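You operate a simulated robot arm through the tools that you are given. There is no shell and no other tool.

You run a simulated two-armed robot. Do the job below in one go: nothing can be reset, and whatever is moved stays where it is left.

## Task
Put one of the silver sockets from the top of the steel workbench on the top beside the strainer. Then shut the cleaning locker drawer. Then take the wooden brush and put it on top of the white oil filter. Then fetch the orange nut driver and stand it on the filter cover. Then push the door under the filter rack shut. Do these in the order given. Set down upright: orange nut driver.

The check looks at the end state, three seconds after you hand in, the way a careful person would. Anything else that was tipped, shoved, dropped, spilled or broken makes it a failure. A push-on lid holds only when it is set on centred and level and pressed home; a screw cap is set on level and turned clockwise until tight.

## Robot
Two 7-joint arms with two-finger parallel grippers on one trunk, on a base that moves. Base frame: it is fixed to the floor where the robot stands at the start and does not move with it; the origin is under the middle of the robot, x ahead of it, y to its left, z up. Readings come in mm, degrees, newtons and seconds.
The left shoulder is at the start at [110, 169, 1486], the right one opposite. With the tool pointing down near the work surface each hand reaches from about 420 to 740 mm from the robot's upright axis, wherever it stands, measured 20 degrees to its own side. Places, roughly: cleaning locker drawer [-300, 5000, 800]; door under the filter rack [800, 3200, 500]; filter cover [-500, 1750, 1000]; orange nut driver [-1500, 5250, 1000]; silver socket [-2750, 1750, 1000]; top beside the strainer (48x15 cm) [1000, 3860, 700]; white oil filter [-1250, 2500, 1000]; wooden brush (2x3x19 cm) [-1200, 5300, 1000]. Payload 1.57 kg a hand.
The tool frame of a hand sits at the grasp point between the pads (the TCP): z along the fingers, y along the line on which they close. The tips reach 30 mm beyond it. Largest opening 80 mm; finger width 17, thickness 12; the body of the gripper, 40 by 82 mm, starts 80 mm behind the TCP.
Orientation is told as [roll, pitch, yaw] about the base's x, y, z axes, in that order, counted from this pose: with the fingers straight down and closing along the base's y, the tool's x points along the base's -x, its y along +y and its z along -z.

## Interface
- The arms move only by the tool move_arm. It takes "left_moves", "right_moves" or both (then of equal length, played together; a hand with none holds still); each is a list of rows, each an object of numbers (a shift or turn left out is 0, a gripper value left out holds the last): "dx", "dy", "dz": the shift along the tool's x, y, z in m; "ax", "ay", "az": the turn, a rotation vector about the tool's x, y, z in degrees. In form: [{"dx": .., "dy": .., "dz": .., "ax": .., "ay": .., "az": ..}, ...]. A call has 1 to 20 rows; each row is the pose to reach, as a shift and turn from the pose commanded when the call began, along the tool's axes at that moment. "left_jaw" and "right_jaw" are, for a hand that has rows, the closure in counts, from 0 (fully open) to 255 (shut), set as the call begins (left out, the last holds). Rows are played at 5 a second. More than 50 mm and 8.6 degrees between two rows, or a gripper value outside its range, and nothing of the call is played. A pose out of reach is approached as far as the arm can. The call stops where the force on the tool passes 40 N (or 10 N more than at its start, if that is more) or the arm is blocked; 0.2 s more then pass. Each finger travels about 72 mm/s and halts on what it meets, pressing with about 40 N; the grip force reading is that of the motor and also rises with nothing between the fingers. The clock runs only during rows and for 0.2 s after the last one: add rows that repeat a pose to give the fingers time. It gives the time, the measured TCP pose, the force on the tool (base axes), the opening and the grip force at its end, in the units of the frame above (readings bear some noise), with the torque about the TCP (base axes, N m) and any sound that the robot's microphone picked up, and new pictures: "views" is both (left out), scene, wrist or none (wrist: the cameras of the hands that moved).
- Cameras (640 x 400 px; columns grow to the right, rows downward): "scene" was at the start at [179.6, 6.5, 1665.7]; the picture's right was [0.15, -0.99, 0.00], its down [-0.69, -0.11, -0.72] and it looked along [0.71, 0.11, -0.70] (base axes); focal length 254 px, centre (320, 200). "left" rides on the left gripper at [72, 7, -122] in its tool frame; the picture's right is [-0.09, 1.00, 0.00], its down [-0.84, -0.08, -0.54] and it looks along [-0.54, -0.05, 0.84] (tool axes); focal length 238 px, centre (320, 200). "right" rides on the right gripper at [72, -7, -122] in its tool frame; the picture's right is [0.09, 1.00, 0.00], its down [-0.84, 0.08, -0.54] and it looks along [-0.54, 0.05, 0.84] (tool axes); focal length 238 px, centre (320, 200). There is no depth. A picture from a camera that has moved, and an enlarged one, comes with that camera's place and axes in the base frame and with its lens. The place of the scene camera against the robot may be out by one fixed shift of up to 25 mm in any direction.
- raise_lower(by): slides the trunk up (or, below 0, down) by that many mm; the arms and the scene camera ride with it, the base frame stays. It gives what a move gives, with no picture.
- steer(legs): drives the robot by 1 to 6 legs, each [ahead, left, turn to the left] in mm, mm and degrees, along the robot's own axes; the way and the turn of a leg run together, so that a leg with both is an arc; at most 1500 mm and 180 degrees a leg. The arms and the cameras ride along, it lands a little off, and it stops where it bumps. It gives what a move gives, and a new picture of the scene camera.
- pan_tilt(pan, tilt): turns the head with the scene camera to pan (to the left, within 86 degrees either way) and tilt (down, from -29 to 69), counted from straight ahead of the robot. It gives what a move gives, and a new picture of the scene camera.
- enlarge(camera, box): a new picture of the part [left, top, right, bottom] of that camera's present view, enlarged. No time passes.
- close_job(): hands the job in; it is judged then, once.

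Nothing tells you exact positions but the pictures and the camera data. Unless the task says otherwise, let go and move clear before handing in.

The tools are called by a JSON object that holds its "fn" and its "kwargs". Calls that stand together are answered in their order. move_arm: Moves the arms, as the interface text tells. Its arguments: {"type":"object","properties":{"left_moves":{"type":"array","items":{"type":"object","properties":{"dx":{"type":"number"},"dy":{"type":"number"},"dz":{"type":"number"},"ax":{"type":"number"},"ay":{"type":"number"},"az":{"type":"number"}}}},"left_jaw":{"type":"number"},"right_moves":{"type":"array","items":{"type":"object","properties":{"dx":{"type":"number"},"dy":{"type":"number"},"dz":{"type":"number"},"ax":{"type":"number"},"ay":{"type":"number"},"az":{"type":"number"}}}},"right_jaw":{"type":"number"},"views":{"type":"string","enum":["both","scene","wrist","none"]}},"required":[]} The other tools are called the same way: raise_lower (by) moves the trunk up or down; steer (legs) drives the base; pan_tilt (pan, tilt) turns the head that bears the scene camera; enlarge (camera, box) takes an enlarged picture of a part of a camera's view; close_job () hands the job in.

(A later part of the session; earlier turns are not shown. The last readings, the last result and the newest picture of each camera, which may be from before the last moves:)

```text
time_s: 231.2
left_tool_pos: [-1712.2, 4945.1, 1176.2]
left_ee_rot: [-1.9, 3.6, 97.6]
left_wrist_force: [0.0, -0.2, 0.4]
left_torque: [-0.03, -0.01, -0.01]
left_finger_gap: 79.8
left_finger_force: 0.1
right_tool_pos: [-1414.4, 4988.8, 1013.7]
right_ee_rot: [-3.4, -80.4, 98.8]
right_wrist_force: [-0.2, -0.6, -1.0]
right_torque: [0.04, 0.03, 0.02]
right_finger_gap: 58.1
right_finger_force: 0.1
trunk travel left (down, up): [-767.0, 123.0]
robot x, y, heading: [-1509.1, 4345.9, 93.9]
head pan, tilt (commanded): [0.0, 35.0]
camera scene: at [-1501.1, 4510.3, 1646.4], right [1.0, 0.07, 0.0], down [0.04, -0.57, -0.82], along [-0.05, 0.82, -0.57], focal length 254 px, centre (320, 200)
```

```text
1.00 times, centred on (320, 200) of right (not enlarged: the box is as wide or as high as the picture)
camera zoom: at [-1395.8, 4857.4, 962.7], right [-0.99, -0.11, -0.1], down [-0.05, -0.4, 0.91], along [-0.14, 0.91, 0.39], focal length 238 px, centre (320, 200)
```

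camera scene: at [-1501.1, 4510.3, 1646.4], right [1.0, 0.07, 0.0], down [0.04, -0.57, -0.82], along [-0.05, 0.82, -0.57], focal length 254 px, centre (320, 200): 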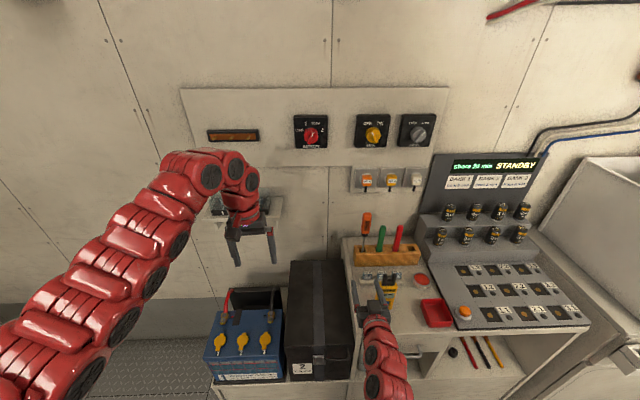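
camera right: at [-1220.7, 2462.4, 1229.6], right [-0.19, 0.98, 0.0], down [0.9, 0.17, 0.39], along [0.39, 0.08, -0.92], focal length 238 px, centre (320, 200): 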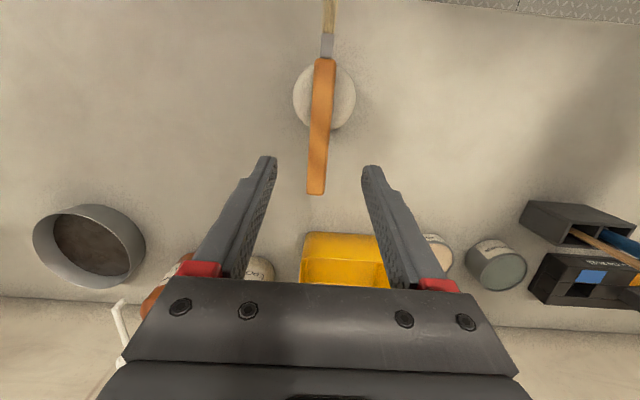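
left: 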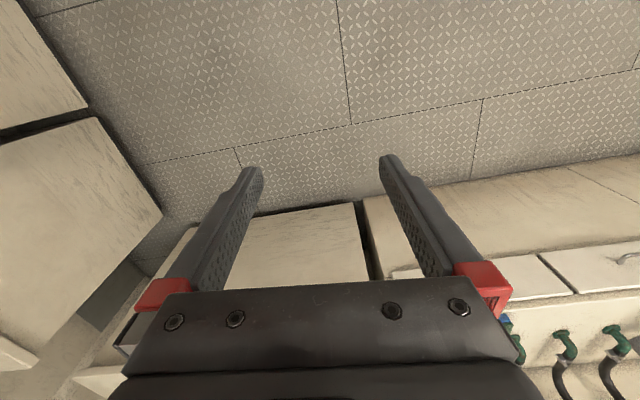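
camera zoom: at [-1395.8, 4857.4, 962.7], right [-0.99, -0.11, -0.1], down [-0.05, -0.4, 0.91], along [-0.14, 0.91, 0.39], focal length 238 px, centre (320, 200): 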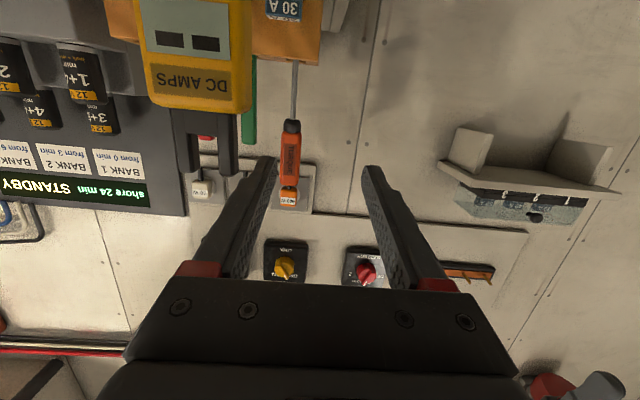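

The yellow multimeter is close to the straight-in path, so I'll raise the hand, yaw it to approach from the west side and pitch it a little more downward.

{"fn": "move_arm", "kwargs": {"right_moves": [{"dx": -0.03, "dz": -0.005}, {"dx": -0.062, "dz": -0.01, "ax": 4.9, "ay": 2.7, "az": 0.8}, {"dx": -0.0926, "dy": -0.001, "dz": -0.0155, "ax": 9.8, "ay": 5.4, "az": 1.6}, {"dx": -0.0926, "dy": -0.001, "dz": -0.0155, "ax": 14.6, "ay": 8, "az": 2.4}, {"dx": -0.0926, "dy": -0.001, "dz": -0.0155, "ax": 14.6, "ay": 8, "az": 2.4}], "right_jaw": 60, "views": "both"}}

```text
time_s: 232.4
left_tool_pos: [-1712.1, 4946.8, 1176.6]
left_ee_rot: [-1.9, 3.7, 97.7]
left_wrist_force: [-0.4, -0.4, 0.7]
left_torque: [-0.01, -0.01, 0.01]
left_finger_gap: 79.9
left_finger_force: 0.1
right_tool_pos: [-1415.2, 4991.4, 1107.2]
right_ee_rot: [-5.4, -72.5, 85.8]
right_wrist_force: [0.1, 0.1, -0.8]
right_torque: [0.0, 0.04, -0.01]
right_finger_gap: 61.2
right_finger_force: 0.1
trunk travel left (down, up): [-767.0, 123.0]
robot x, y, heading: [-1507.4, 4349.0, 93.8]
head pan, tilt (commanded): [0.0, 35.0]
camera scene: at [-1501.0, 4510.8, 1646.3], right [1.0, 0.07, 0.0], down [0.04, -0.57, -0.82], along [-0.05, 0.82, -0.57], focal length 254 px, centre (320, 200)
camera right: at [-1430.6, 4852.2, 1074.4], right [-0.98, 0.14, -0.12], down [-0.15, -0.25, 0.96], along [0.1, 0.96, 0.26], focal length 238 px, centre (320, 200)
```

scene: 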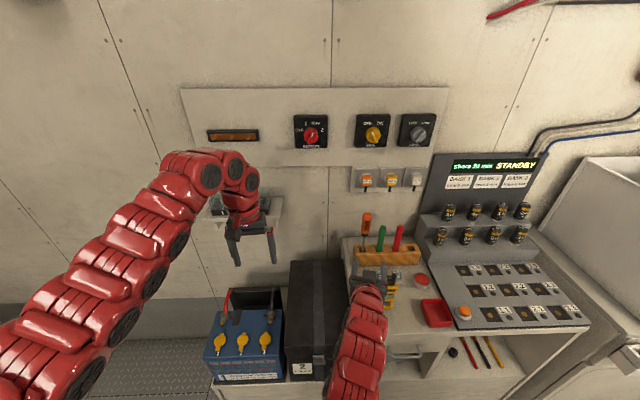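
right: 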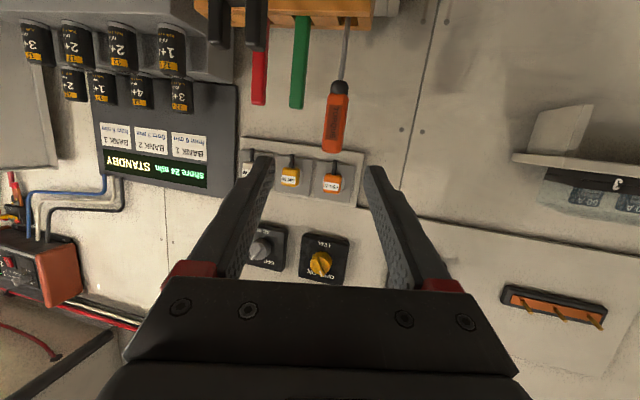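

The driver axis is at about (-1402, 5245). Moving to a pre-grasp point 100 mm short of it.

{"fn": "move_arm", "kwargs": {"right_moves": [{"dx": -0.0096, "dy": 0.0077, "dz": 0.038}, {"dx": -0.019, "dy": 0.0154, "dz": 0.076}, {"dx": -0.0287, "dy": 0.0231, "dz": 0.1145}, {"dx": -0.0383, "dy": 0.0308, "dz": 0.1526}, {"dx": -0.0383, "dy": 0.0308, "dz": 0.1526}], "views": "both"}}

```text
time_s: 233.6
left_tool_pos: [-1712.8, 4945.8, 1177.4]
left_ee_rot: [-1.8, 3.6, 97.5]
left_wrist_force: [0.2, 0.1, 0.0]
left_torque: [0.05, -0.04, -0.01]
left_finger_gap: 79.9
left_finger_force: 0.0
right_tool_pos: [-1420.0, 5150.1, 1096.7]
right_ee_rot: [-5.4, -72.5, 85.7]
right_wrist_force: [-0.4, 0.5, 0.9]
right_torque: [-0.01, -0.01, 0.02]
right_finger_gap: 61.1
right_finger_force: 0.1
trunk travel left (down, up): [-767.0, 123.0]
robot x, y, heading: [-1509.7, 4349.5, 93.7]
head pan, tilt (commanded): [0.0, 35.0]
camera scene: at [-1501.3, 4509.5, 1646.5], right [1.0, 0.07, 0.0], down [0.04, -0.57, -0.82], along [-0.05, 0.82, -0.57], focal length 254 px, centre (320, 200)
camera right: at [-1436.1, 5012.0, 1065.0], right [-0.98, 0.14, -0.12], down [-0.15, -0.25, 0.96], along [0.1, 0.96, 0.26], focal length 238 px, centre (320, 200)
```

scene: 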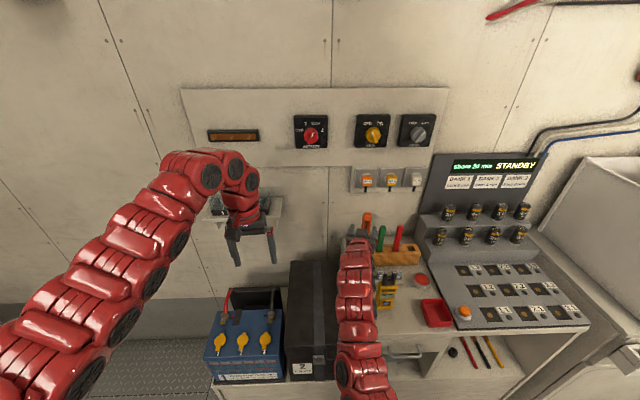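
right: 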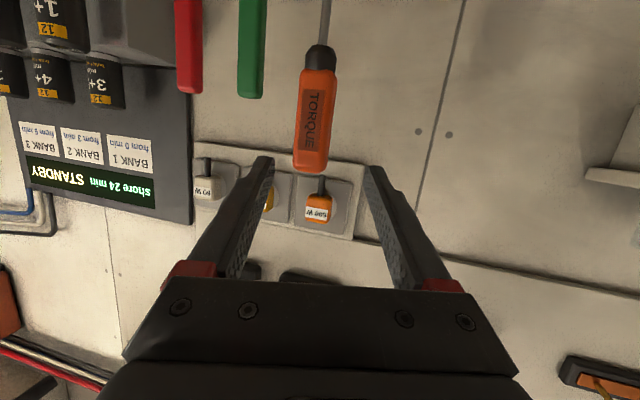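

Well aligned. Advancing the final ~97 mm around the handle.

{"fn": "move_arm", "kwargs": {"right_moves": [{"dz": 0.03}, {"dz": 0.06}, {"dz": 0.085}, {"dz": 0.097}, {"dz": 0.097}], "right_jaw": 40, "views": "both"}}

```text
time_s: 234.8
left_tool_pos: [-1713.0, 4946.0, 1176.3]
left_ee_rot: [-1.9, 3.6, 97.6]
left_wrist_force: [0.4, -0.1, 0.5]
left_torque: [0.01, -0.02, -0.02]
left_finger_gap: 80.1
left_finger_force: 0.0
right_tool_pos: [-1402.5, 5240.9, 1068.9]
right_ee_rot: [-5.4, -72.6, 85.8]
right_wrist_force: [0.7, -0.9, 0.4]
right_torque: [-0.01, -0.01, -0.02]
right_finger_gap: 67.0
right_finger_force: 0.1
trunk travel left (down, up): [-767.0, 123.0]
robot x, y, heading: [-1511.7, 4347.9, 93.6]
head pan, tilt (commanded): [0.0, 35.0]
camera scene: at [-1501.1, 4510.3, 1646.4], right [1.0, 0.07, 0.0], down [0.04, -0.57, -0.82], along [-0.05, 0.82, -0.57], focal length 254 px, centre (320, 200)
camera right: at [-1419.1, 5102.9, 1036.5], right [-0.98, 0.14, -0.12], down [-0.15, -0.25, 0.96], along [0.1, 0.96, 0.26], focal length 238 px, centre (320, 200)
```

scene: 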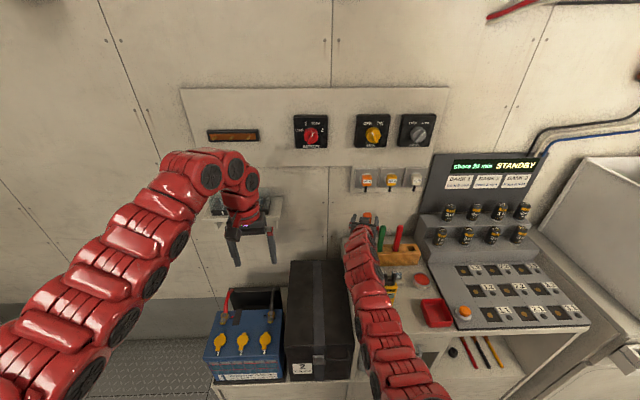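
right: 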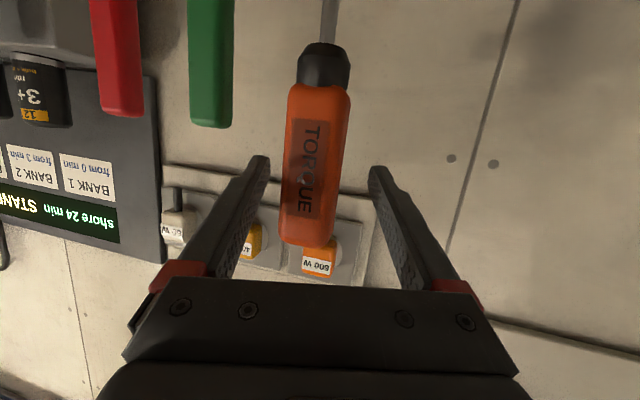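

{"fn": "move_arm", "kwargs": {"right_moves": [{"dy": -0.002}, {"dy": -0.002}, {"dy": -0.002}, {"dy": -0.002}, {"dy": -0.002}, {"dy": -0.002}], "right_jaw": 255, "views": "wrist"}}

```text
time_s: 236.2
left_tool_pos: [-1712.9, 4946.2, 1176.8]
left_ee_rot: [-1.9, 3.5, 97.6]
left_wrist_force: [0.5, 0.8, 0.6]
left_torque: [0.0, 0.06, 0.0]
left_finger_gap: 80.1
left_finger_force: 0.0
right_tool_pos: [-1402.0, 5241.0, 1068.2]
right_ee_rot: [-5.7, -72.6, 85.9]
right_wrist_force: [0.3, 1.0, 0.8]
right_torque: [0.03, 0.12, -0.04]
right_finger_gap: 30.7
right_finger_force: 39.6
trunk travel left (down, up): [-767.0, 123.0]
robot x, y, heading: [-1510.3, 4349.4, 93.8]
head pan, tilt (commanded): [0.0, 35.0]
camera right: at [-1417.4, 5102.8, 1036.5], right [-0.98, 0.14, -0.12], down [-0.15, -0.25, 0.96], along [0.1, 0.96, 0.26], focal length 238 px, centre (320, 200)
```

right: 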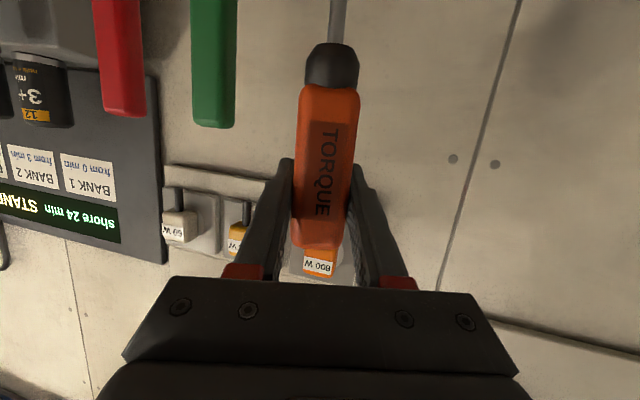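

Gripped (30.7 mm). Lifting straight up out of the rack.

{"fn": "move_arm", "kwargs": {"right_moves": [{"dx": -0.019, "dy": -0.0007, "dz": -0.006}, {"dx": -0.038, "dy": -0.0014, "dz": -0.012}, {"dx": -0.057, "dy": -0.0021, "dz": -0.018}, {"dx": -0.076, "dy": -0.0028, "dz": -0.024}, {"dx": -0.09, "dy": -0.0033, "dz": -0.0285}, {"dx": -0.104, "dy": -0.0038, "dz": -0.033}], "views": "both"}}

{"fn": "enlarge", "kwargs": {"camera": "scene", "box": [330, 190, 430, 290]}}

```text
time_s: 237.6
left_tool_pos: [-1713.3, 4947.2, 1177.4]
left_ee_rot: [-1.9, 3.6, 97.6]
left_wrist_force: [0.1, 0.2, -0.3]
left_torque: [0.0, -0.01, 0.01]
left_finger_gap: 80.2
left_finger_force: 0.1
right_tool_pos: [-1402.3, 5240.9, 1177.3]
right_ee_rot: [-5.7, -72.6, 86.0]
right_wrist_force: [-0.2, 1.0, -2.7]
right_torque: [0.02, -0.01, 0.02]
right_finger_gap: 30.8
right_finger_force: 39.6
trunk travel left (down, up): [-767.0, 123.0]
robot x, y, heading: [-1506.8, 4347.3, 93.8]
head pan, tilt (commanded): [0.0, 35.0]
camera scene: at [-1501.1, 4511.1, 1646.3], right [1.0, 0.07, 0.0], down [0.04, -0.57, -0.82], along [-0.05, 0.82, -0.57], focal length 254 px, centre (320, 200)
camera right: at [-1416.7, 5102.5, 1145.2], right [-0.98, 0.13, -0.12], down [-0.15, -0.25, 0.96], along [0.1, 0.96, 0.26], focal length 238 px, centre (320, 200)
```

scene: 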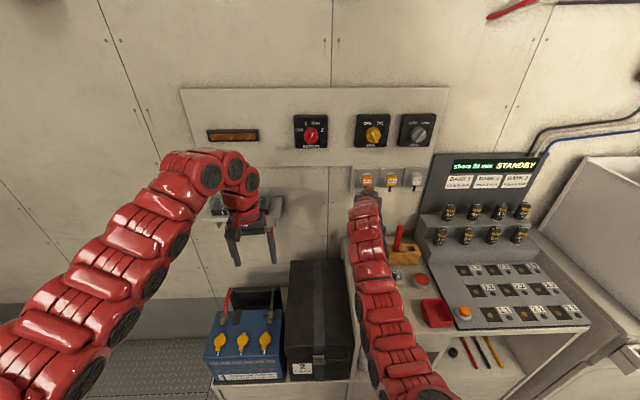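
right: 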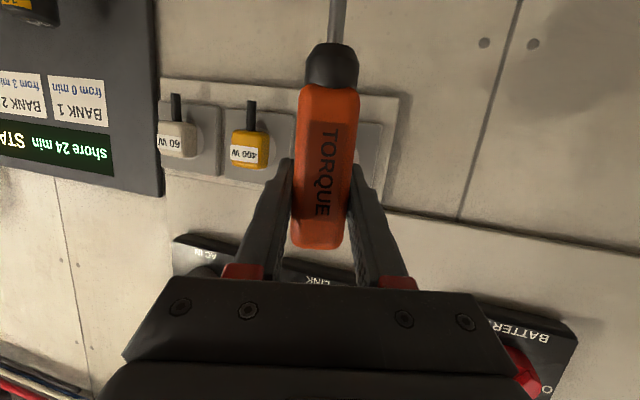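

```text
4.00 times, centred on (380, 240) of scene
camera zoom: at [-1501.1, 4511.1, 1646.3], right [1.0, 0.07, 0.0], down [0.04, -0.57, -0.82], along [-0.05, 0.82, -0.57], focal length 1015 px, centre (80, 40)
```

zoom: 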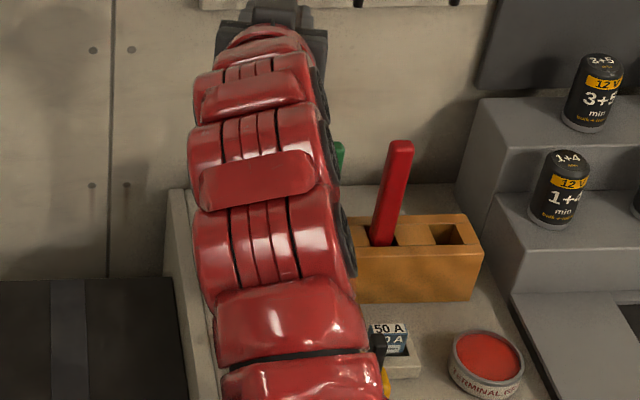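

The driver is out of the slot. I'll back away while sliding left to stay clear of the multimeter.

{"fn": "steer", "kwargs": {"legs": [[-340, 80, 0]]}}

{"fn": "enlarge", "kwargs": {"camera": "right", "box": [200, 0, 440, 150]}}

{"fn": "enlarge", "kwargs": {"camera": "left", "box": [0, 0, 640, 400]}}

```text
time_s: 239.8
left_tool_pos: [-1767.3, 4598.1, 1176.6]
left_ee_rot: [-1.9, 3.6, 97.4]
left_wrist_force: [1.0, 0.4, -0.2]
left_torque: [0.03, -0.01, -0.04]
left_finger_gap: 79.9
left_finger_force: 0.1
right_tool_pos: [-1455.2, 4893.0, 1175.9]
right_ee_rot: [-5.5, -72.5, 85.8]
right_wrist_force: [0.5, -0.7, -2.3]
right_torque: [0.01, 0.01, -0.01]
right_finger_gap: 30.9
right_finger_force: 40.0
trunk travel left (down, up): [-767.0, 123.0]
robot x, y, heading: [-1566.3, 4000.3, 93.8]
head pan, tilt (commanded): [0.0, 35.0]
camera scene: at [-1555.8, 4164.5, 1646.2], right [1.0, 0.07, 0.0], down [0.04, -0.57, -0.82], along [-0.05, 0.82, -0.57], focal length 254 px, centre (320, 200)
```

scene: 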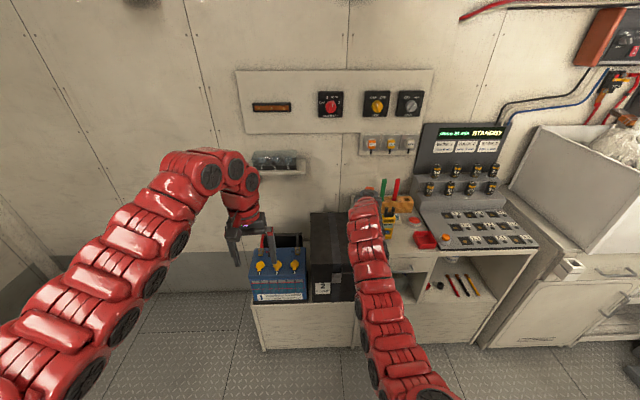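

```text
2.67 times, centred on (320, 75) of right
camera zoom: at [-1471.0, 4755.6, 1144.7], right [-0.98, 0.14, -0.12], down [-0.15, -0.25, 0.96], along [0.1, 0.96, 0.26], focal length 636 px, centre (320, 533)
```

zoom: 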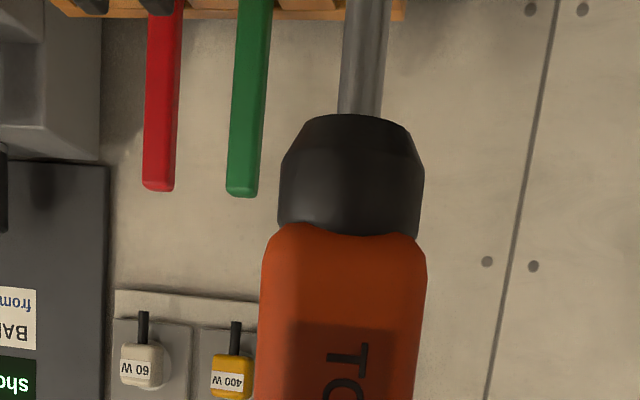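

```text
1.00 times, centred on (320, 200) of left (not enlarged: the box is as wide or as high as the picture)
camera zoom: at [-1768.3, 4535.4, 1302.6], right [-1.0, -0.04, -0.04], down [-0.05, 0.87, 0.49], along [0.01, 0.49, -0.87], focal length 238 px, centre (320, 200)
```

zoom: 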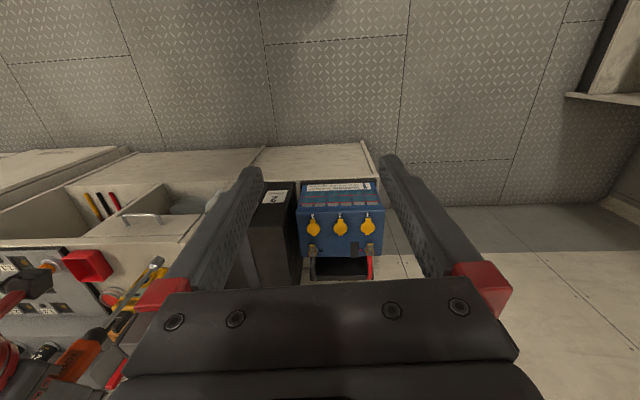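

{"fn": "enlarge", "kwargs": {"camera": "left", "box": [40, 220, 200, 400]}}

```text
2.22 times, centred on (120, 310) of left
camera zoom: at [-1768.3, 4535.4, 1302.6], right [-1.0, -0.04, -0.04], down [-0.05, 0.87, 0.49], along [0.01, 0.49, -0.87], focal length 530 px, centre (764, -44)
```

zoom: 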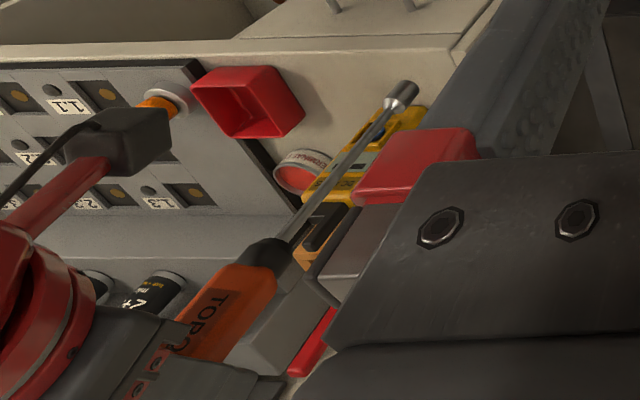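

The driver is free, with a small socket at its lower tip. I'll retract the arm keeping the driver vertical, then turn toward the passage.

{"fn": "move_arm", "kwargs": {"right_moves": [{"dx": 0.012, "dy": -0.009, "dz": -0.038}, {"dx": 0.024, "dy": -0.0185, "dz": -0.075}, {"dx": 0.0355, "dy": -0.028, "dz": -0.113}, {"dx": 0.047, "dy": -0.037, "dz": -0.151}, {"dx": 0.059, "dy": -0.0465, "dz": -0.188}, {"dx": 0.071, "dy": -0.056, "dz": -0.226}, {"dx": 0.071, "dy": -0.056, "dz": -0.226}], "views": "wrist"}}

{"fn": "steer", "kwargs": {"legs": [[150, 0, 0], [0, 0, -88]]}}

```text
time_s: 241.4
left_tool_pos: [-1769.3, 4600.7, 1176.0]
left_ee_rot: [-1.9, 3.6, 97.4]
left_wrist_force: [-0.3, 0.6, -0.3]
left_torque: [-0.03, -0.04, -0.04]
left_finger_gap: 79.9
left_finger_force: 0.1
right_tool_pos: [-1443.5, 4657.6, 1190.5]
right_ee_rot: [-0.7, -74.5, 81.7]
right_wrist_force: [0.3, 0.5, -2.9]
right_torque: [0.03, 0.05, 0.0]
right_finger_gap: 30.5
right_finger_force: 39.4
right hand out of reach, approached as far as the arm can: row 6, 7
trunk travel left (down, up): [-767.0, 123.0]
robot x, y, heading: [-1565.4, 4001.4, 93.8]
head pan, tilt (commanded): [0.0, 35.0]
camera right: at [-1459.0, 4520.7, 1153.2], right [-0.99, 0.13, -0.09], down [-0.13, -0.28, 0.95], along [0.1, 0.95, 0.3], focal length 238 px, centre (320, 200)
```

right: 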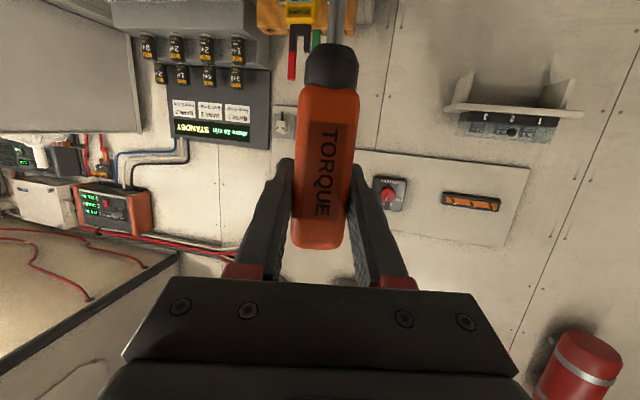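

```text
time_s: 246.5
left_tool_pos: [-993.4, 4402.1, 1176.5]
left_ee_rot: [-1.9, 3.6, 12.0]
left_wrist_force: [-0.9, -0.3, 0.7]
left_torque: [0.06, -0.01, 0.01]
left_finger_gap: 79.9
left_finger_force: 0.1
right_tool_pos: [-908.5, 4083.3, 1190.0]
right_ee_rot: [-0.4, -74.8, -3.9]
right_wrist_force: [-0.4, 0.0, -1.5]
right_torque: [0.02, 0.01, 0.0]
right_finger_gap: 30.7
right_finger_force: 39.5
trunk travel left (down, up): [-767.0, 123.0]
robot x, y, heading: [-1572.1, 4153.2, 8.3]
head pan, tilt (commanded): [0.0, 35.0]
camera scene: at [-1387.8, 4170.2, 1646.3], right [0.15, -0.99, 0.0], down [-0.57, -0.08, -0.82], along [0.81, 0.12, -0.57], focal length 254 px, centre (320, 200)
```

scene: 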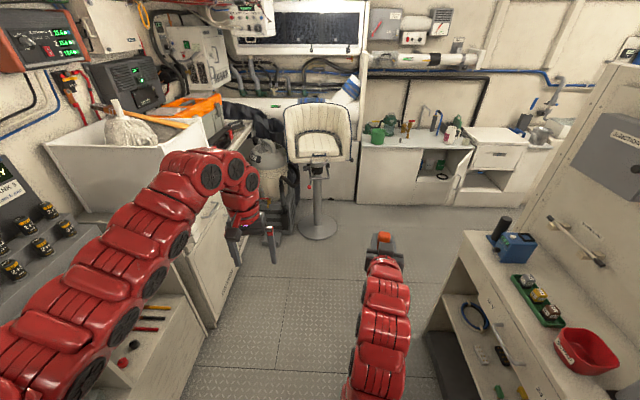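

The passage is clear. Driving east, then swinging around into the corridor as before.

{"fn": "steer", "kwargs": {"legs": [[998, -169, 0], [0, 0, -45], [520, 0, 0]]}}

```text
time_s: 256.4
left_tool_pos: [456.0, 3605.7, 1176.9]
left_ee_rot: [-1.9, 3.7, -31.9]
left_wrist_force: [-0.1, 0.4, -0.3]
left_torque: [0.0, 0.0, 0.01]
left_finger_gap: 80.0
left_finger_force: 0.0
right_tool_pos: [296.1, 3317.5, 1190.4]
right_ee_rot: [-0.4, -74.7, -48.0]
right_wrist_force: [0.9, 0.1, -2.1]
right_torque: [0.04, 0.01, -0.02]
right_finger_gap: 30.6
right_finger_force: 39.5
trunk travel left (down, up): [-767.0, 123.0]
robot x, y, heading: [-136.0, 3823.9, -35.8]
head pan, tilt (commanded): [0.0, 35.0]
camera scene: at [20.4, 3723.8, 1646.4], right [-0.58, -0.81, 0.0], down [-0.47, 0.33, -0.82], along [0.67, -0.48, -0.57], focal length 254 px, centre (320, 200)
```

scene: 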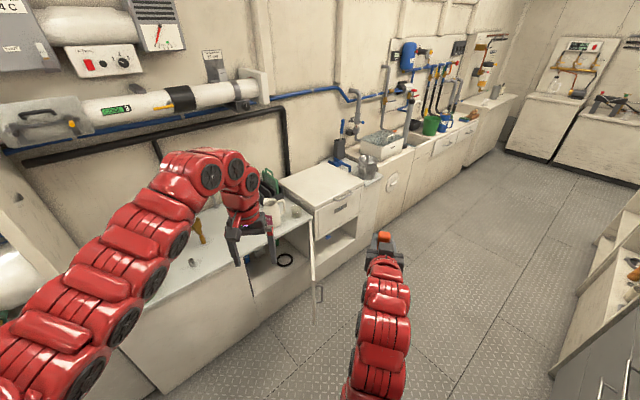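

{"fn": "steer", "kwargs": {"legs": [[430, 60, 0], [0, 0, -50]]}}

{"fn": "pan_tilt", "kwargs": {"pan": -20, "tilt": 30}}

```text
time_s: 261.3
left_tool_pos: [449.5, 3028.3, 1176.6]
left_ee_rot: [-2.0, 3.7, -82.6]
left_wrist_force: [-0.4, 0.2, -0.1]
left_torque: [0.0, -0.01, 0.01]
left_finger_gap: 79.9
left_finger_force: 0.0
right_tool_pos: [125.5, 2971.7, 1191.1]
right_ee_rot: [-0.4, -74.7, -98.6]
right_wrist_force: [0.9, 0.1, -2.3]
right_torque: [0.0, 0.0, -0.02]
right_finger_gap: 30.7
right_finger_force: 39.6
trunk travel left (down, up): [-767.0, 123.0]
robot x, y, heading: [245.3, 3629.1, -86.3]
head pan, tilt (commanded): [0.0, 35.0]
camera scene: at [275.9, 3452.8, 1646.3], right [-1.0, -0.06, 0.0], down [-0.04, 0.57, -0.82], along [0.05, -0.82, -0.57], focal length 254 px, centre (320, 200)
```

scene: 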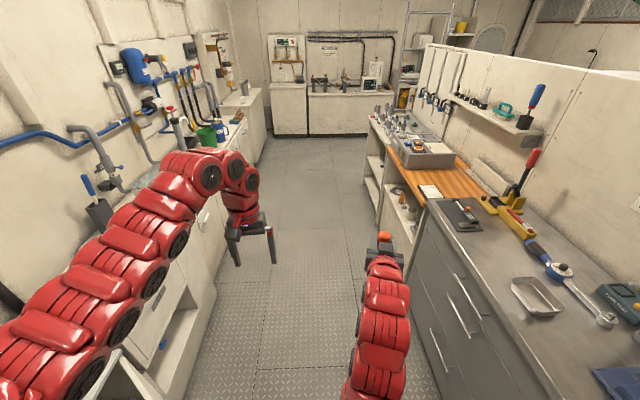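

```text
time_s: 262.1
left_tool_pos: [448.8, 3028.5, 1177.2]
left_ee_rot: [-2.0, 3.6, -82.5]
left_wrist_force: [0.4, -0.3, -0.8]
left_torque: [-0.01, 0.01, 0.02]
left_finger_gap: 80.0
left_finger_force: 0.1
right_tool_pos: [125.1, 2971.3, 1190.8]
right_ee_rot: [-0.4, -74.7, -98.6]
right_wrist_force: [0.6, 0.1, -3.0]
right_torque: [0.02, 0.02, 0.02]
right_finger_gap: 30.5
right_finger_force: 40.2
trunk travel left (down, up): [-767.0, 123.0]
robot x, y, heading: [245.1, 3630.9, -86.1]
head pan, tilt (commanded): [-20.0, 30.0]
camera scene: at [245.0, 3454.0, 1654.1], right [-0.96, 0.28, 0.0], down [0.14, 0.48, -0.87], along [-0.24, -0.83, -0.5], focal length 254 px, centre (320, 200)
```

scene: 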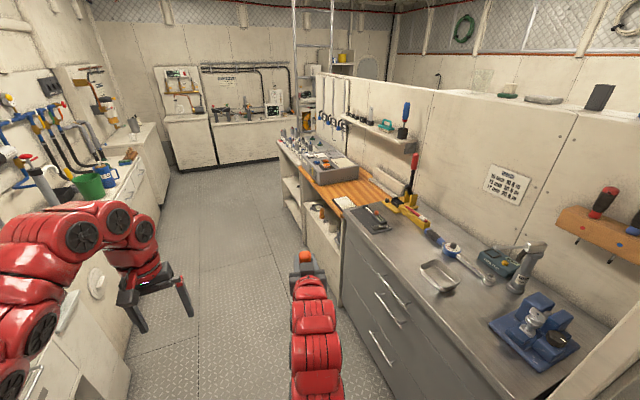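

{"fn": "enlarge", "kwargs": {"camera": "scene", "box": [270, 100, 430, 230]}}

{"fn": "enlarge", "kwargs": {"camera": "scene", "box": [270, 120, 350, 220]}}

```text
3.08 times, centred on (350, 165) of scene
camera zoom: at [245.0, 3454.0, 1654.1], right [-0.96, 0.28, 0.0], down [0.14, 0.48, -0.87], along [-0.24, -0.83, -0.5], focal length 781 px, centre (228, 308)
```

zoom: 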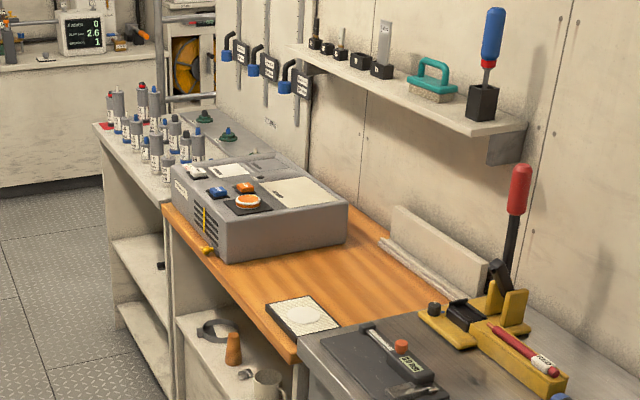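

```text
4.00 times, centred on (310, 170) of scene
camera zoom: at [245.0, 3454.0, 1654.1], right [-0.96, 0.28, 0.0], down [0.14, 0.48, -0.87], along [-0.24, -0.83, -0.5], focal length 1015 px, centre (360, 320)
```

zoom: 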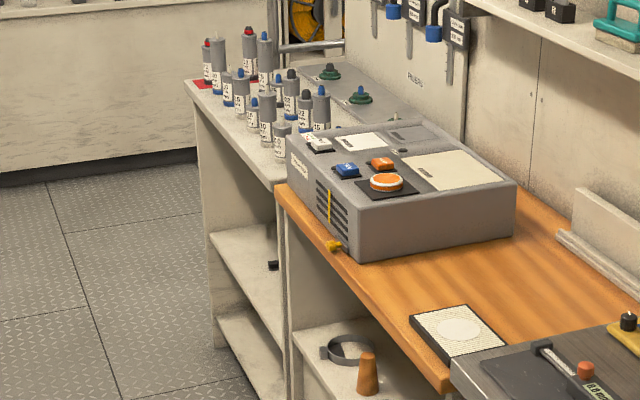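

I see the corridor bench: a grey instrument box with panels on its top on the wooden bench around y≈1.75–2.1. The filter cover may be one of those; I'll drive closer to see the labels.

{"fn": "raise_lower", "kwargs": {"by": 0}}

{"fn": "steer", "kwargs": {"legs": [[1200, 60, 0]]}}

{"fn": "pan_tilt", "kwargs": {"pan": -60, "tilt": 40}}

```text
time_s: 262.6
left_tool_pos: [449.9, 3028.6, 1177.0]
left_ee_rot: [-1.9, 3.6, -82.6]
left_wrist_force: [0.2, -0.5, 0.4]
left_torque: [0.01, 0.01, -0.01]
left_finger_gap: 80.0
left_finger_force: 0.0
right_tool_pos: [125.7, 2971.2, 1189.3]
right_ee_rot: [-0.3, -74.7, -98.6]
right_wrist_force: [0.5, -0.6, -2.9]
right_torque: [0.01, -0.03, -0.02]
right_finger_gap: 30.2
right_finger_force: 39.4
trunk travel left (down, up): [-767.0, 123.0]
robot x, y, heading: [242.7, 3623.7, -86.2]
head pan, tilt (commanded): [-20.0, 30.0]
```

```text
time_s: 268.8
left_tool_pos: [605.1, 1819.6, 1175.6]
left_ee_rot: [-1.9, 3.5, -81.8]
left_wrist_force: [0.4, 0.1, 0.4]
left_torque: [-0.01, 0.02, -0.03]
left_finger_gap: 80.1
left_finger_force: 0.0
right_tool_pos: [280.6, 1757.0, 1190.5]
right_ee_rot: [-0.4, -74.7, -97.9]
right_wrist_force: [0.2, 0.7, -2.8]
right_torque: [0.03, -0.02, -0.02]
right_finger_gap: 30.6
right_finger_force: 39.3
trunk travel left (down, up): [-767.0, 123.0]
robot x, y, heading: [394.0, 2413.7, -85.6]
head pan, tilt (commanded): [-20.0, 30.0]
camera scene: at [393.8, 2241.3, 1654.1], right [-0.96, 0.27, 0.0], down [0.13, 0.48, -0.87], along [-0.23, -0.83, -0.5], focal length 254 px, centre (320, 200)
```

scene: 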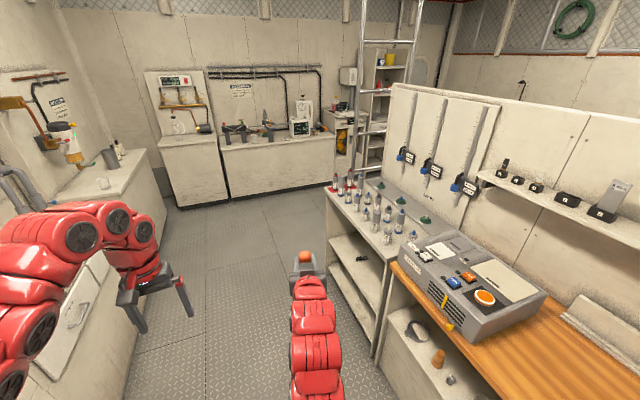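

```text
time_s: 269.9
left_tool_pos: [606.0, 1819.0, 1176.5]
left_ee_rot: [-1.8, 3.7, -81.7]
left_wrist_force: [-0.5, 0.0, 0.6]
left_torque: [-0.01, -0.01, -0.01]
left_finger_gap: 79.9
left_finger_force: 0.0
right_tool_pos: [281.9, 1757.6, 1191.2]
right_ee_rot: [-0.3, -74.6, -97.8]
right_wrist_force: [0.0, 0.2, -1.9]
right_torque: [-0.02, -0.02, 0.01]
right_finger_gap: 30.8
right_finger_force: 39.7
trunk travel left (down, up): [-767.0, 123.0]
robot x, y, heading: [391.6, 2414.3, -85.5]
head pan, tilt (commanded): [-60.0, 40.0]
camera scene: at [348.0, 2280.1, 1638.8], right [-0.57, 0.82, 0.0], down [0.53, 0.36, -0.77], along [-0.63, -0.43, -0.64], focal length 254 px, centre (320, 200)
```

scene: 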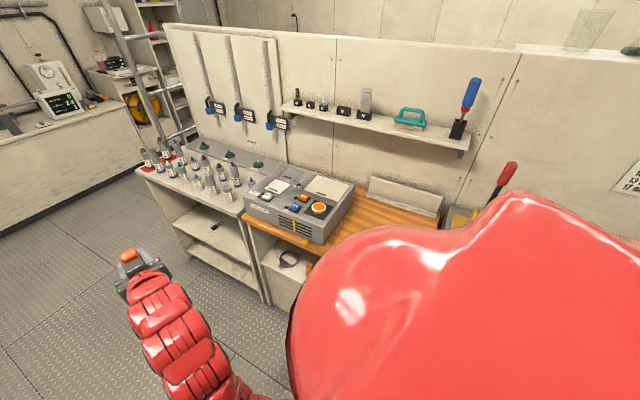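

{"fn": "enlarge", "kwargs": {"camera": "scene", "box": [230, 150, 370, 260]}}

{"fn": "enlarge", "kwargs": {"camera": "scene", "box": [130, 110, 290, 220]}}

```text
3.64 times, centred on (300, 205) of scene
camera zoom: at [348.0, 2280.1, 1638.8], right [-0.57, 0.82, 0.0], down [0.53, 0.36, -0.77], along [-0.63, -0.43, -0.64], focal length 922 px, centre (393, 182)
```

zoom: 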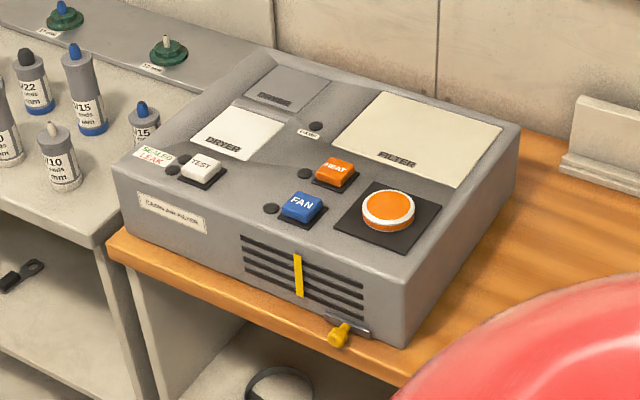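

```text
3.64 times, centred on (210, 165) of scene
camera zoom: at [348.0, 2280.1, 1638.8], right [-0.57, 0.82, 0.0], down [0.53, 0.36, -0.77], along [-0.63, -0.43, -0.64], focal length 922 px, centre (720, 327)
```

zoom: 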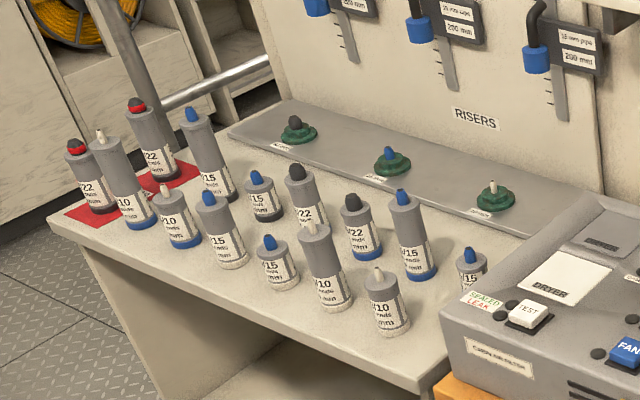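

The target is the large cream panel labelled "FILTER" on top of the "Cabin Air Filter" unit, near (-350, 1835). I'll raise the trunk for clearance, then turn to face the bench.

{"fn": "raise_lower", "kwargs": {"by": 115}}

{"fn": "steer", "kwargs": {"legs": [[0, 60, 0], [0, 0, -90]]}}

{"fn": "pan_tilt", "kwargs": {"pan": 20, "tilt": 40}}

```text
time_s: 271.3
left_tool_pos: [604.9, 1819.2, 1289.9]
left_ee_rot: [-1.9, 3.6, -81.7]
left_wrist_force: [0.3, 0.0, 0.5]
left_torque: [0.01, -0.01, 0.0]
left_finger_gap: 80.2
left_finger_force: 0.1
right_tool_pos: [280.8, 1756.5, 1304.8]
right_ee_rot: [-0.4, -74.7, -97.7]
right_wrist_force: [0.0, -0.8, -1.6]
right_torque: [-0.01, -0.01, -0.01]
right_finger_gap: 30.6
right_finger_force: 39.1
trunk travel left (down, up): [-882.0, 8.0]
robot x, y, heading: [389.2, 2415.3, -85.4]
head pan, tilt (commanded): [-60.0, 40.0]
```

```text
time_s: 276.1
left_tool_pos: [-139.9, 2195.6, 1291.0]
left_ee_rot: [-1.8, 3.6, -170.6]
left_wrist_force: [0.0, -0.2, 0.7]
left_torque: [0.02, 0.02, -0.01]
left_finger_gap: 79.8
left_finger_force: 0.1
right_tool_pos: [-207.8, 2518.6, 1306.0]
right_ee_rot: [-0.5, -74.7, 173.4]
right_wrist_force: [-0.7, 0.4, -2.4]
right_torque: [0.01, 0.0, 0.05]
right_finger_gap: 30.6
right_finger_force: 39.6
trunk travel left (down, up): [-882.0, 8.0]
robot x, y, heading: [452.1, 2418.9, -174.2]
head pan, tilt (commanded): [-60.0, 40.0]
camera scene: at [340.9, 2474.3, 1753.8], right [0.81, 0.58, 0.0], down [0.38, -0.52, -0.77], along [-0.45, 0.62, -0.64], focal length 254 px, centre (320, 200)
```

scene: 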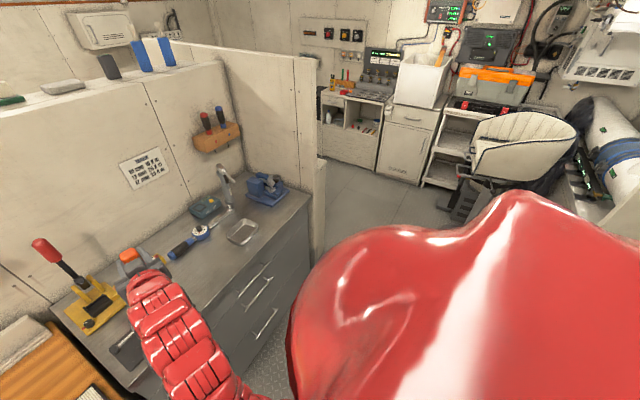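

```text
time_s: 277.6
left_tool_pos: [-138.5, 2196.4, 1291.0]
left_ee_rot: [-2.0, 3.6, -170.7]
left_wrist_force: [-0.1, 0.0, 0.1]
left_torque: [-0.01, 0.04, 0.0]
left_finger_gap: 80.0
left_finger_force: 0.0
right_tool_pos: [-207.9, 2518.4, 1305.3]
right_ee_rot: [-0.5, -74.6, 173.3]
right_wrist_force: [0.9, 0.9, -1.9]
right_torque: [0.0, 0.0, -0.03]
right_finger_gap: 30.7
right_finger_force: 39.6
trunk travel left (down, up): [-882.0, 8.0]
robot x, y, heading: [453.9, 2422.9, -174.3]
head pan, tilt (commanded): [20.0, 40.0]
camera scene: at [313.8, 2368.6, 1753.8], right [-0.43, 0.9, 0.0], down [0.58, 0.28, -0.77], along [-0.69, -0.33, -0.64], focal length 254 px, centre (320, 200)
```

scene: 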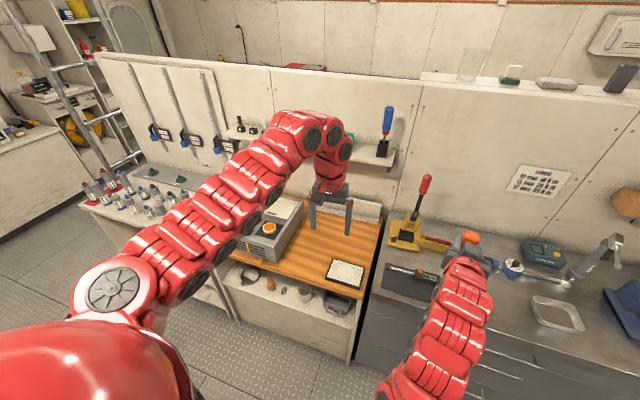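

{"fn": "steer", "kwargs": {"legs": [[60, 690, 0]]}}

{"fn": "pan_tilt", "kwargs": {"pan": -5, "tilt": 45}}

{"fn": "enlarge", "kwargs": {"camera": "left", "box": [0, 0, 640, 400]}}

```text
time_s: 281.4
left_tool_pos: [-127.1, 1493.9, 1291.7]
left_ee_rot: [-1.8, 3.7, -170.2]
left_wrist_force: [0.6, -0.9, -0.2]
left_torque: [-0.03, 0.0, -0.02]
left_finger_gap: 80.2
left_finger_force: 0.1
right_tool_pos: [-197.6, 1817.6, 1306.5]
right_ee_rot: [-0.3, -74.6, 173.6]
right_wrist_force: [-0.3, -1.0, -2.6]
right_torque: [0.03, -0.01, -0.01]
right_finger_gap: 30.4
right_finger_force: 40.3
trunk travel left (down, up): [-882.0, 8.0]
robot x, y, heading: [464.1, 1719.7, -174.2]
head pan, tilt (commanded): [20.0, 40.0]
camera scene: at [324.6, 1670.5, 1753.8], right [-0.44, 0.9, 0.0], down [0.58, 0.28, -0.77], along [-0.69, -0.34, -0.64], focal length 254 px, centre (320, 200)
```

scene: 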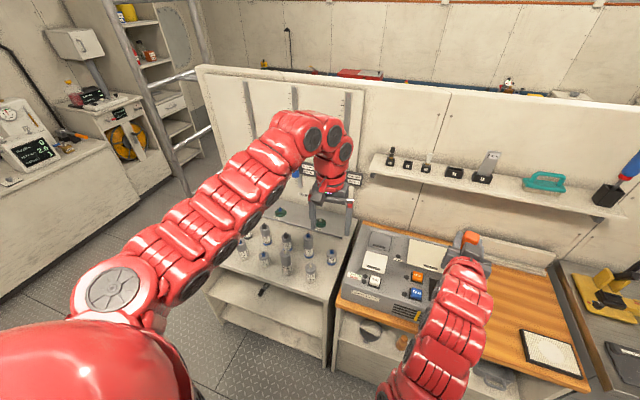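

```text
time_s: 282.3
left_tool_pos: [-127.5, 1494.7, 1290.9]
left_ee_rot: [-1.9, 3.7, -170.2]
left_wrist_force: [0.5, -0.5, -0.7]
left_torque: [-0.02, -0.01, 0.03]
left_finger_gap: 80.1
left_finger_force: 0.0
right_tool_pos: [-197.5, 1816.0, 1305.9]
right_ee_rot: [-0.4, -74.6, 173.7]
right_wrist_force: [-0.5, 0.2, -1.8]
right_torque: [0.01, -0.01, 0.03]
right_finger_gap: 30.2
right_finger_force: 39.3
trunk travel left (down, up): [-882.0, 8.0]
robot x, y, heading: [462.5, 1721.0, -173.9]
head pan, tilt (commanded): [-5.0, 45.0]
camera scene: at [319.6, 1705.3, 1746.5], right [-0.02, 1.0, 0.0], down [0.71, 0.01, -0.71], along [-0.71, -0.01, -0.71], focal length 254 px, centre (320, 200)
```

scene: 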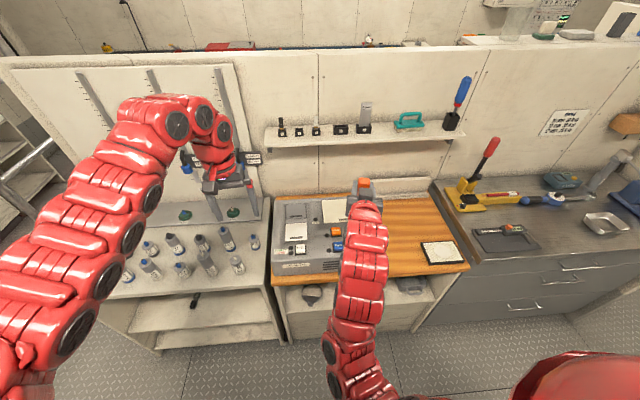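

```text
1.00 times, centred on (320, 200) of left (not enlarged: the box is as wide or as high as the picture)
camera zoom: at [-61.2, 1494.7, 1418.0], right [0.08, -1.0, -0.04], down [-0.87, -0.09, 0.49], along [-0.49, -0.01, -0.87], focal length 238 px, centre (320, 200)
```

zoom: 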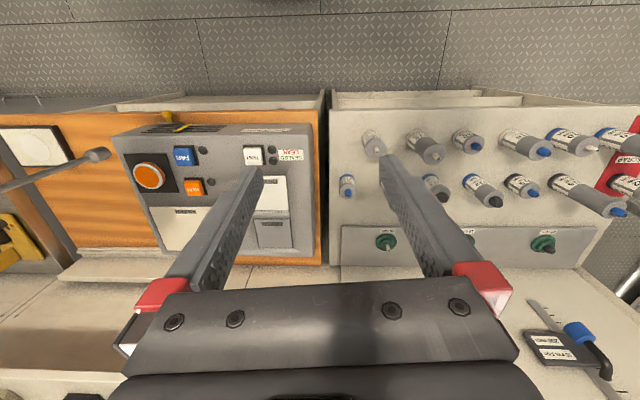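

{"fn": "enlarge", "kwargs": {"camera": "scene", "box": [260, 170, 460, 290]}}

{"fn": "enlarge", "kwargs": {"camera": "left", "box": [80, 90, 340, 280]}}

```text
3.20 times, centred on (360, 230) of scene
camera zoom: at [319.6, 1705.3, 1746.5], right [-0.02, 1.0, 0.0], down [0.71, 0.01, -0.71], along [-0.71, -0.01, -0.71], focal length 812 px, centre (192, 104)
```

zoom: 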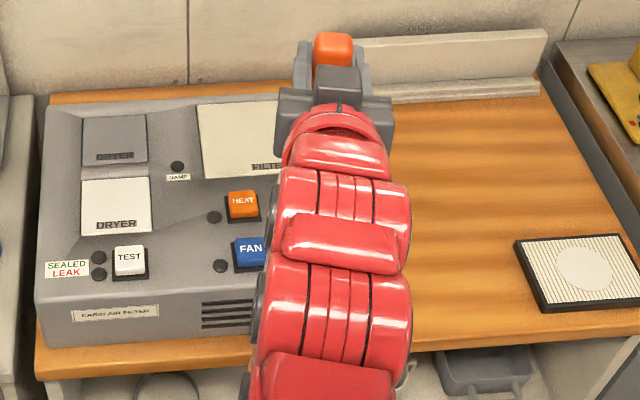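

```text
2.11 times, centred on (210, 185) of left
camera zoom: at [-61.2, 1494.7, 1418.0], right [0.08, -1.0, -0.04], down [-0.87, -0.09, 0.49], along [-0.49, -0.01, -0.87], focal length 502 px, centre (552, 232)
```

zoom: 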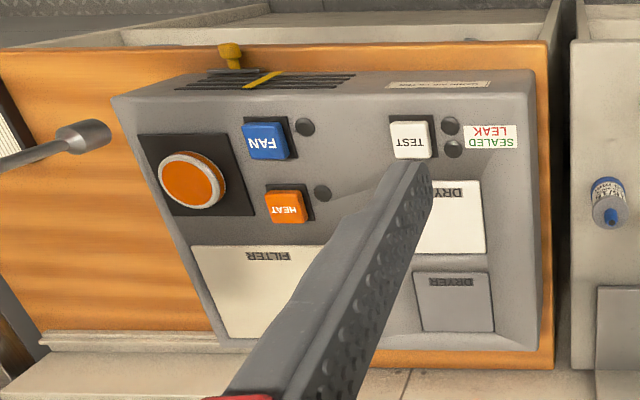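

I need accurate panel geometry, so I'll shift the left hand south for an unobstructed second wrist-camera view.

{"fn": "move_arm", "kwargs": {"left_moves": [{"dy": 0.04}, {"dy": 0.08}, {"dy": 0.11}, {"dy": 0.11}], "views": "wrist"}}

{"fn": "enlarge", "kwargs": {"camera": "left", "box": [20, 90, 280, 280]}}

```text
time_s: 283.3
left_tool_pos: [-108.5, 1386.0, 1287.9]
left_ee_rot: [-1.9, 3.6, -170.2]
left_wrist_force: [0.7, 0.4, 0.2]
left_torque: [-0.01, 0.02, 0.0]
left_finger_gap: 80.0
left_finger_force: 0.1
right_tool_pos: [-196.6, 1816.2, 1305.6]
right_ee_rot: [-0.5, -74.7, 173.8]
right_wrist_force: [0.0, 0.6, -1.9]
right_torque: [-0.06, -0.02, -0.02]
right_finger_gap: 30.5
right_finger_force: 39.5
trunk travel left (down, up): [-882.0, 8.0]
robot x, y, heading: [462.4, 1722.6, -174.0]
head pan, tilt (commanded): [-5.0, 45.0]
camera left: at [-42.2, 1386.5, 1414.1], right [0.08, -1.0, -0.04], down [-0.87, -0.09, 0.49], along [-0.49, -0.01, -0.87], focal length 238 px, centre (320, 200)
```

left: 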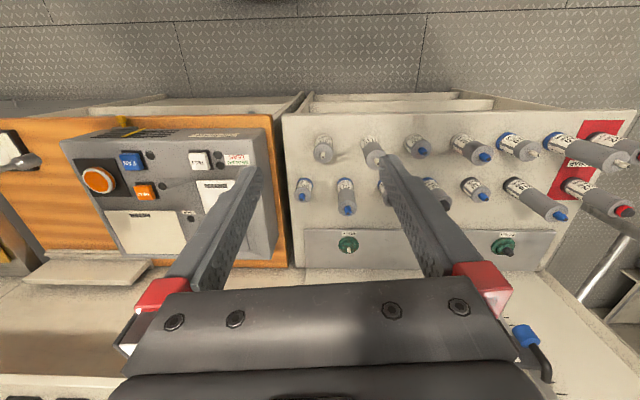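

```text
2.11 times, centred on (150, 185) of left
camera zoom: at [-42.2, 1386.5, 1414.1], right [0.08, -1.0, -0.04], down [-0.87, -0.09, 0.49], along [-0.49, -0.01, -0.87], focal length 502 px, centre (678, 232)
```

zoom: 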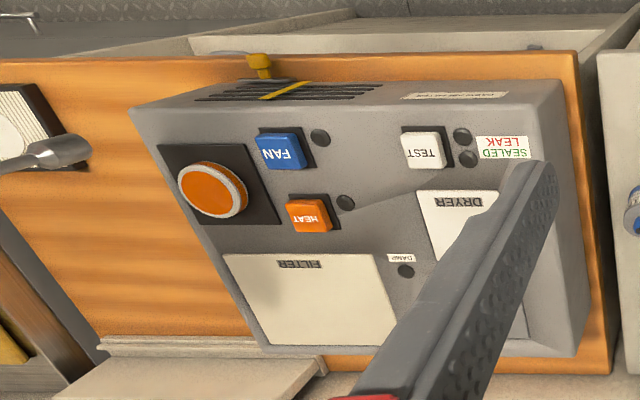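

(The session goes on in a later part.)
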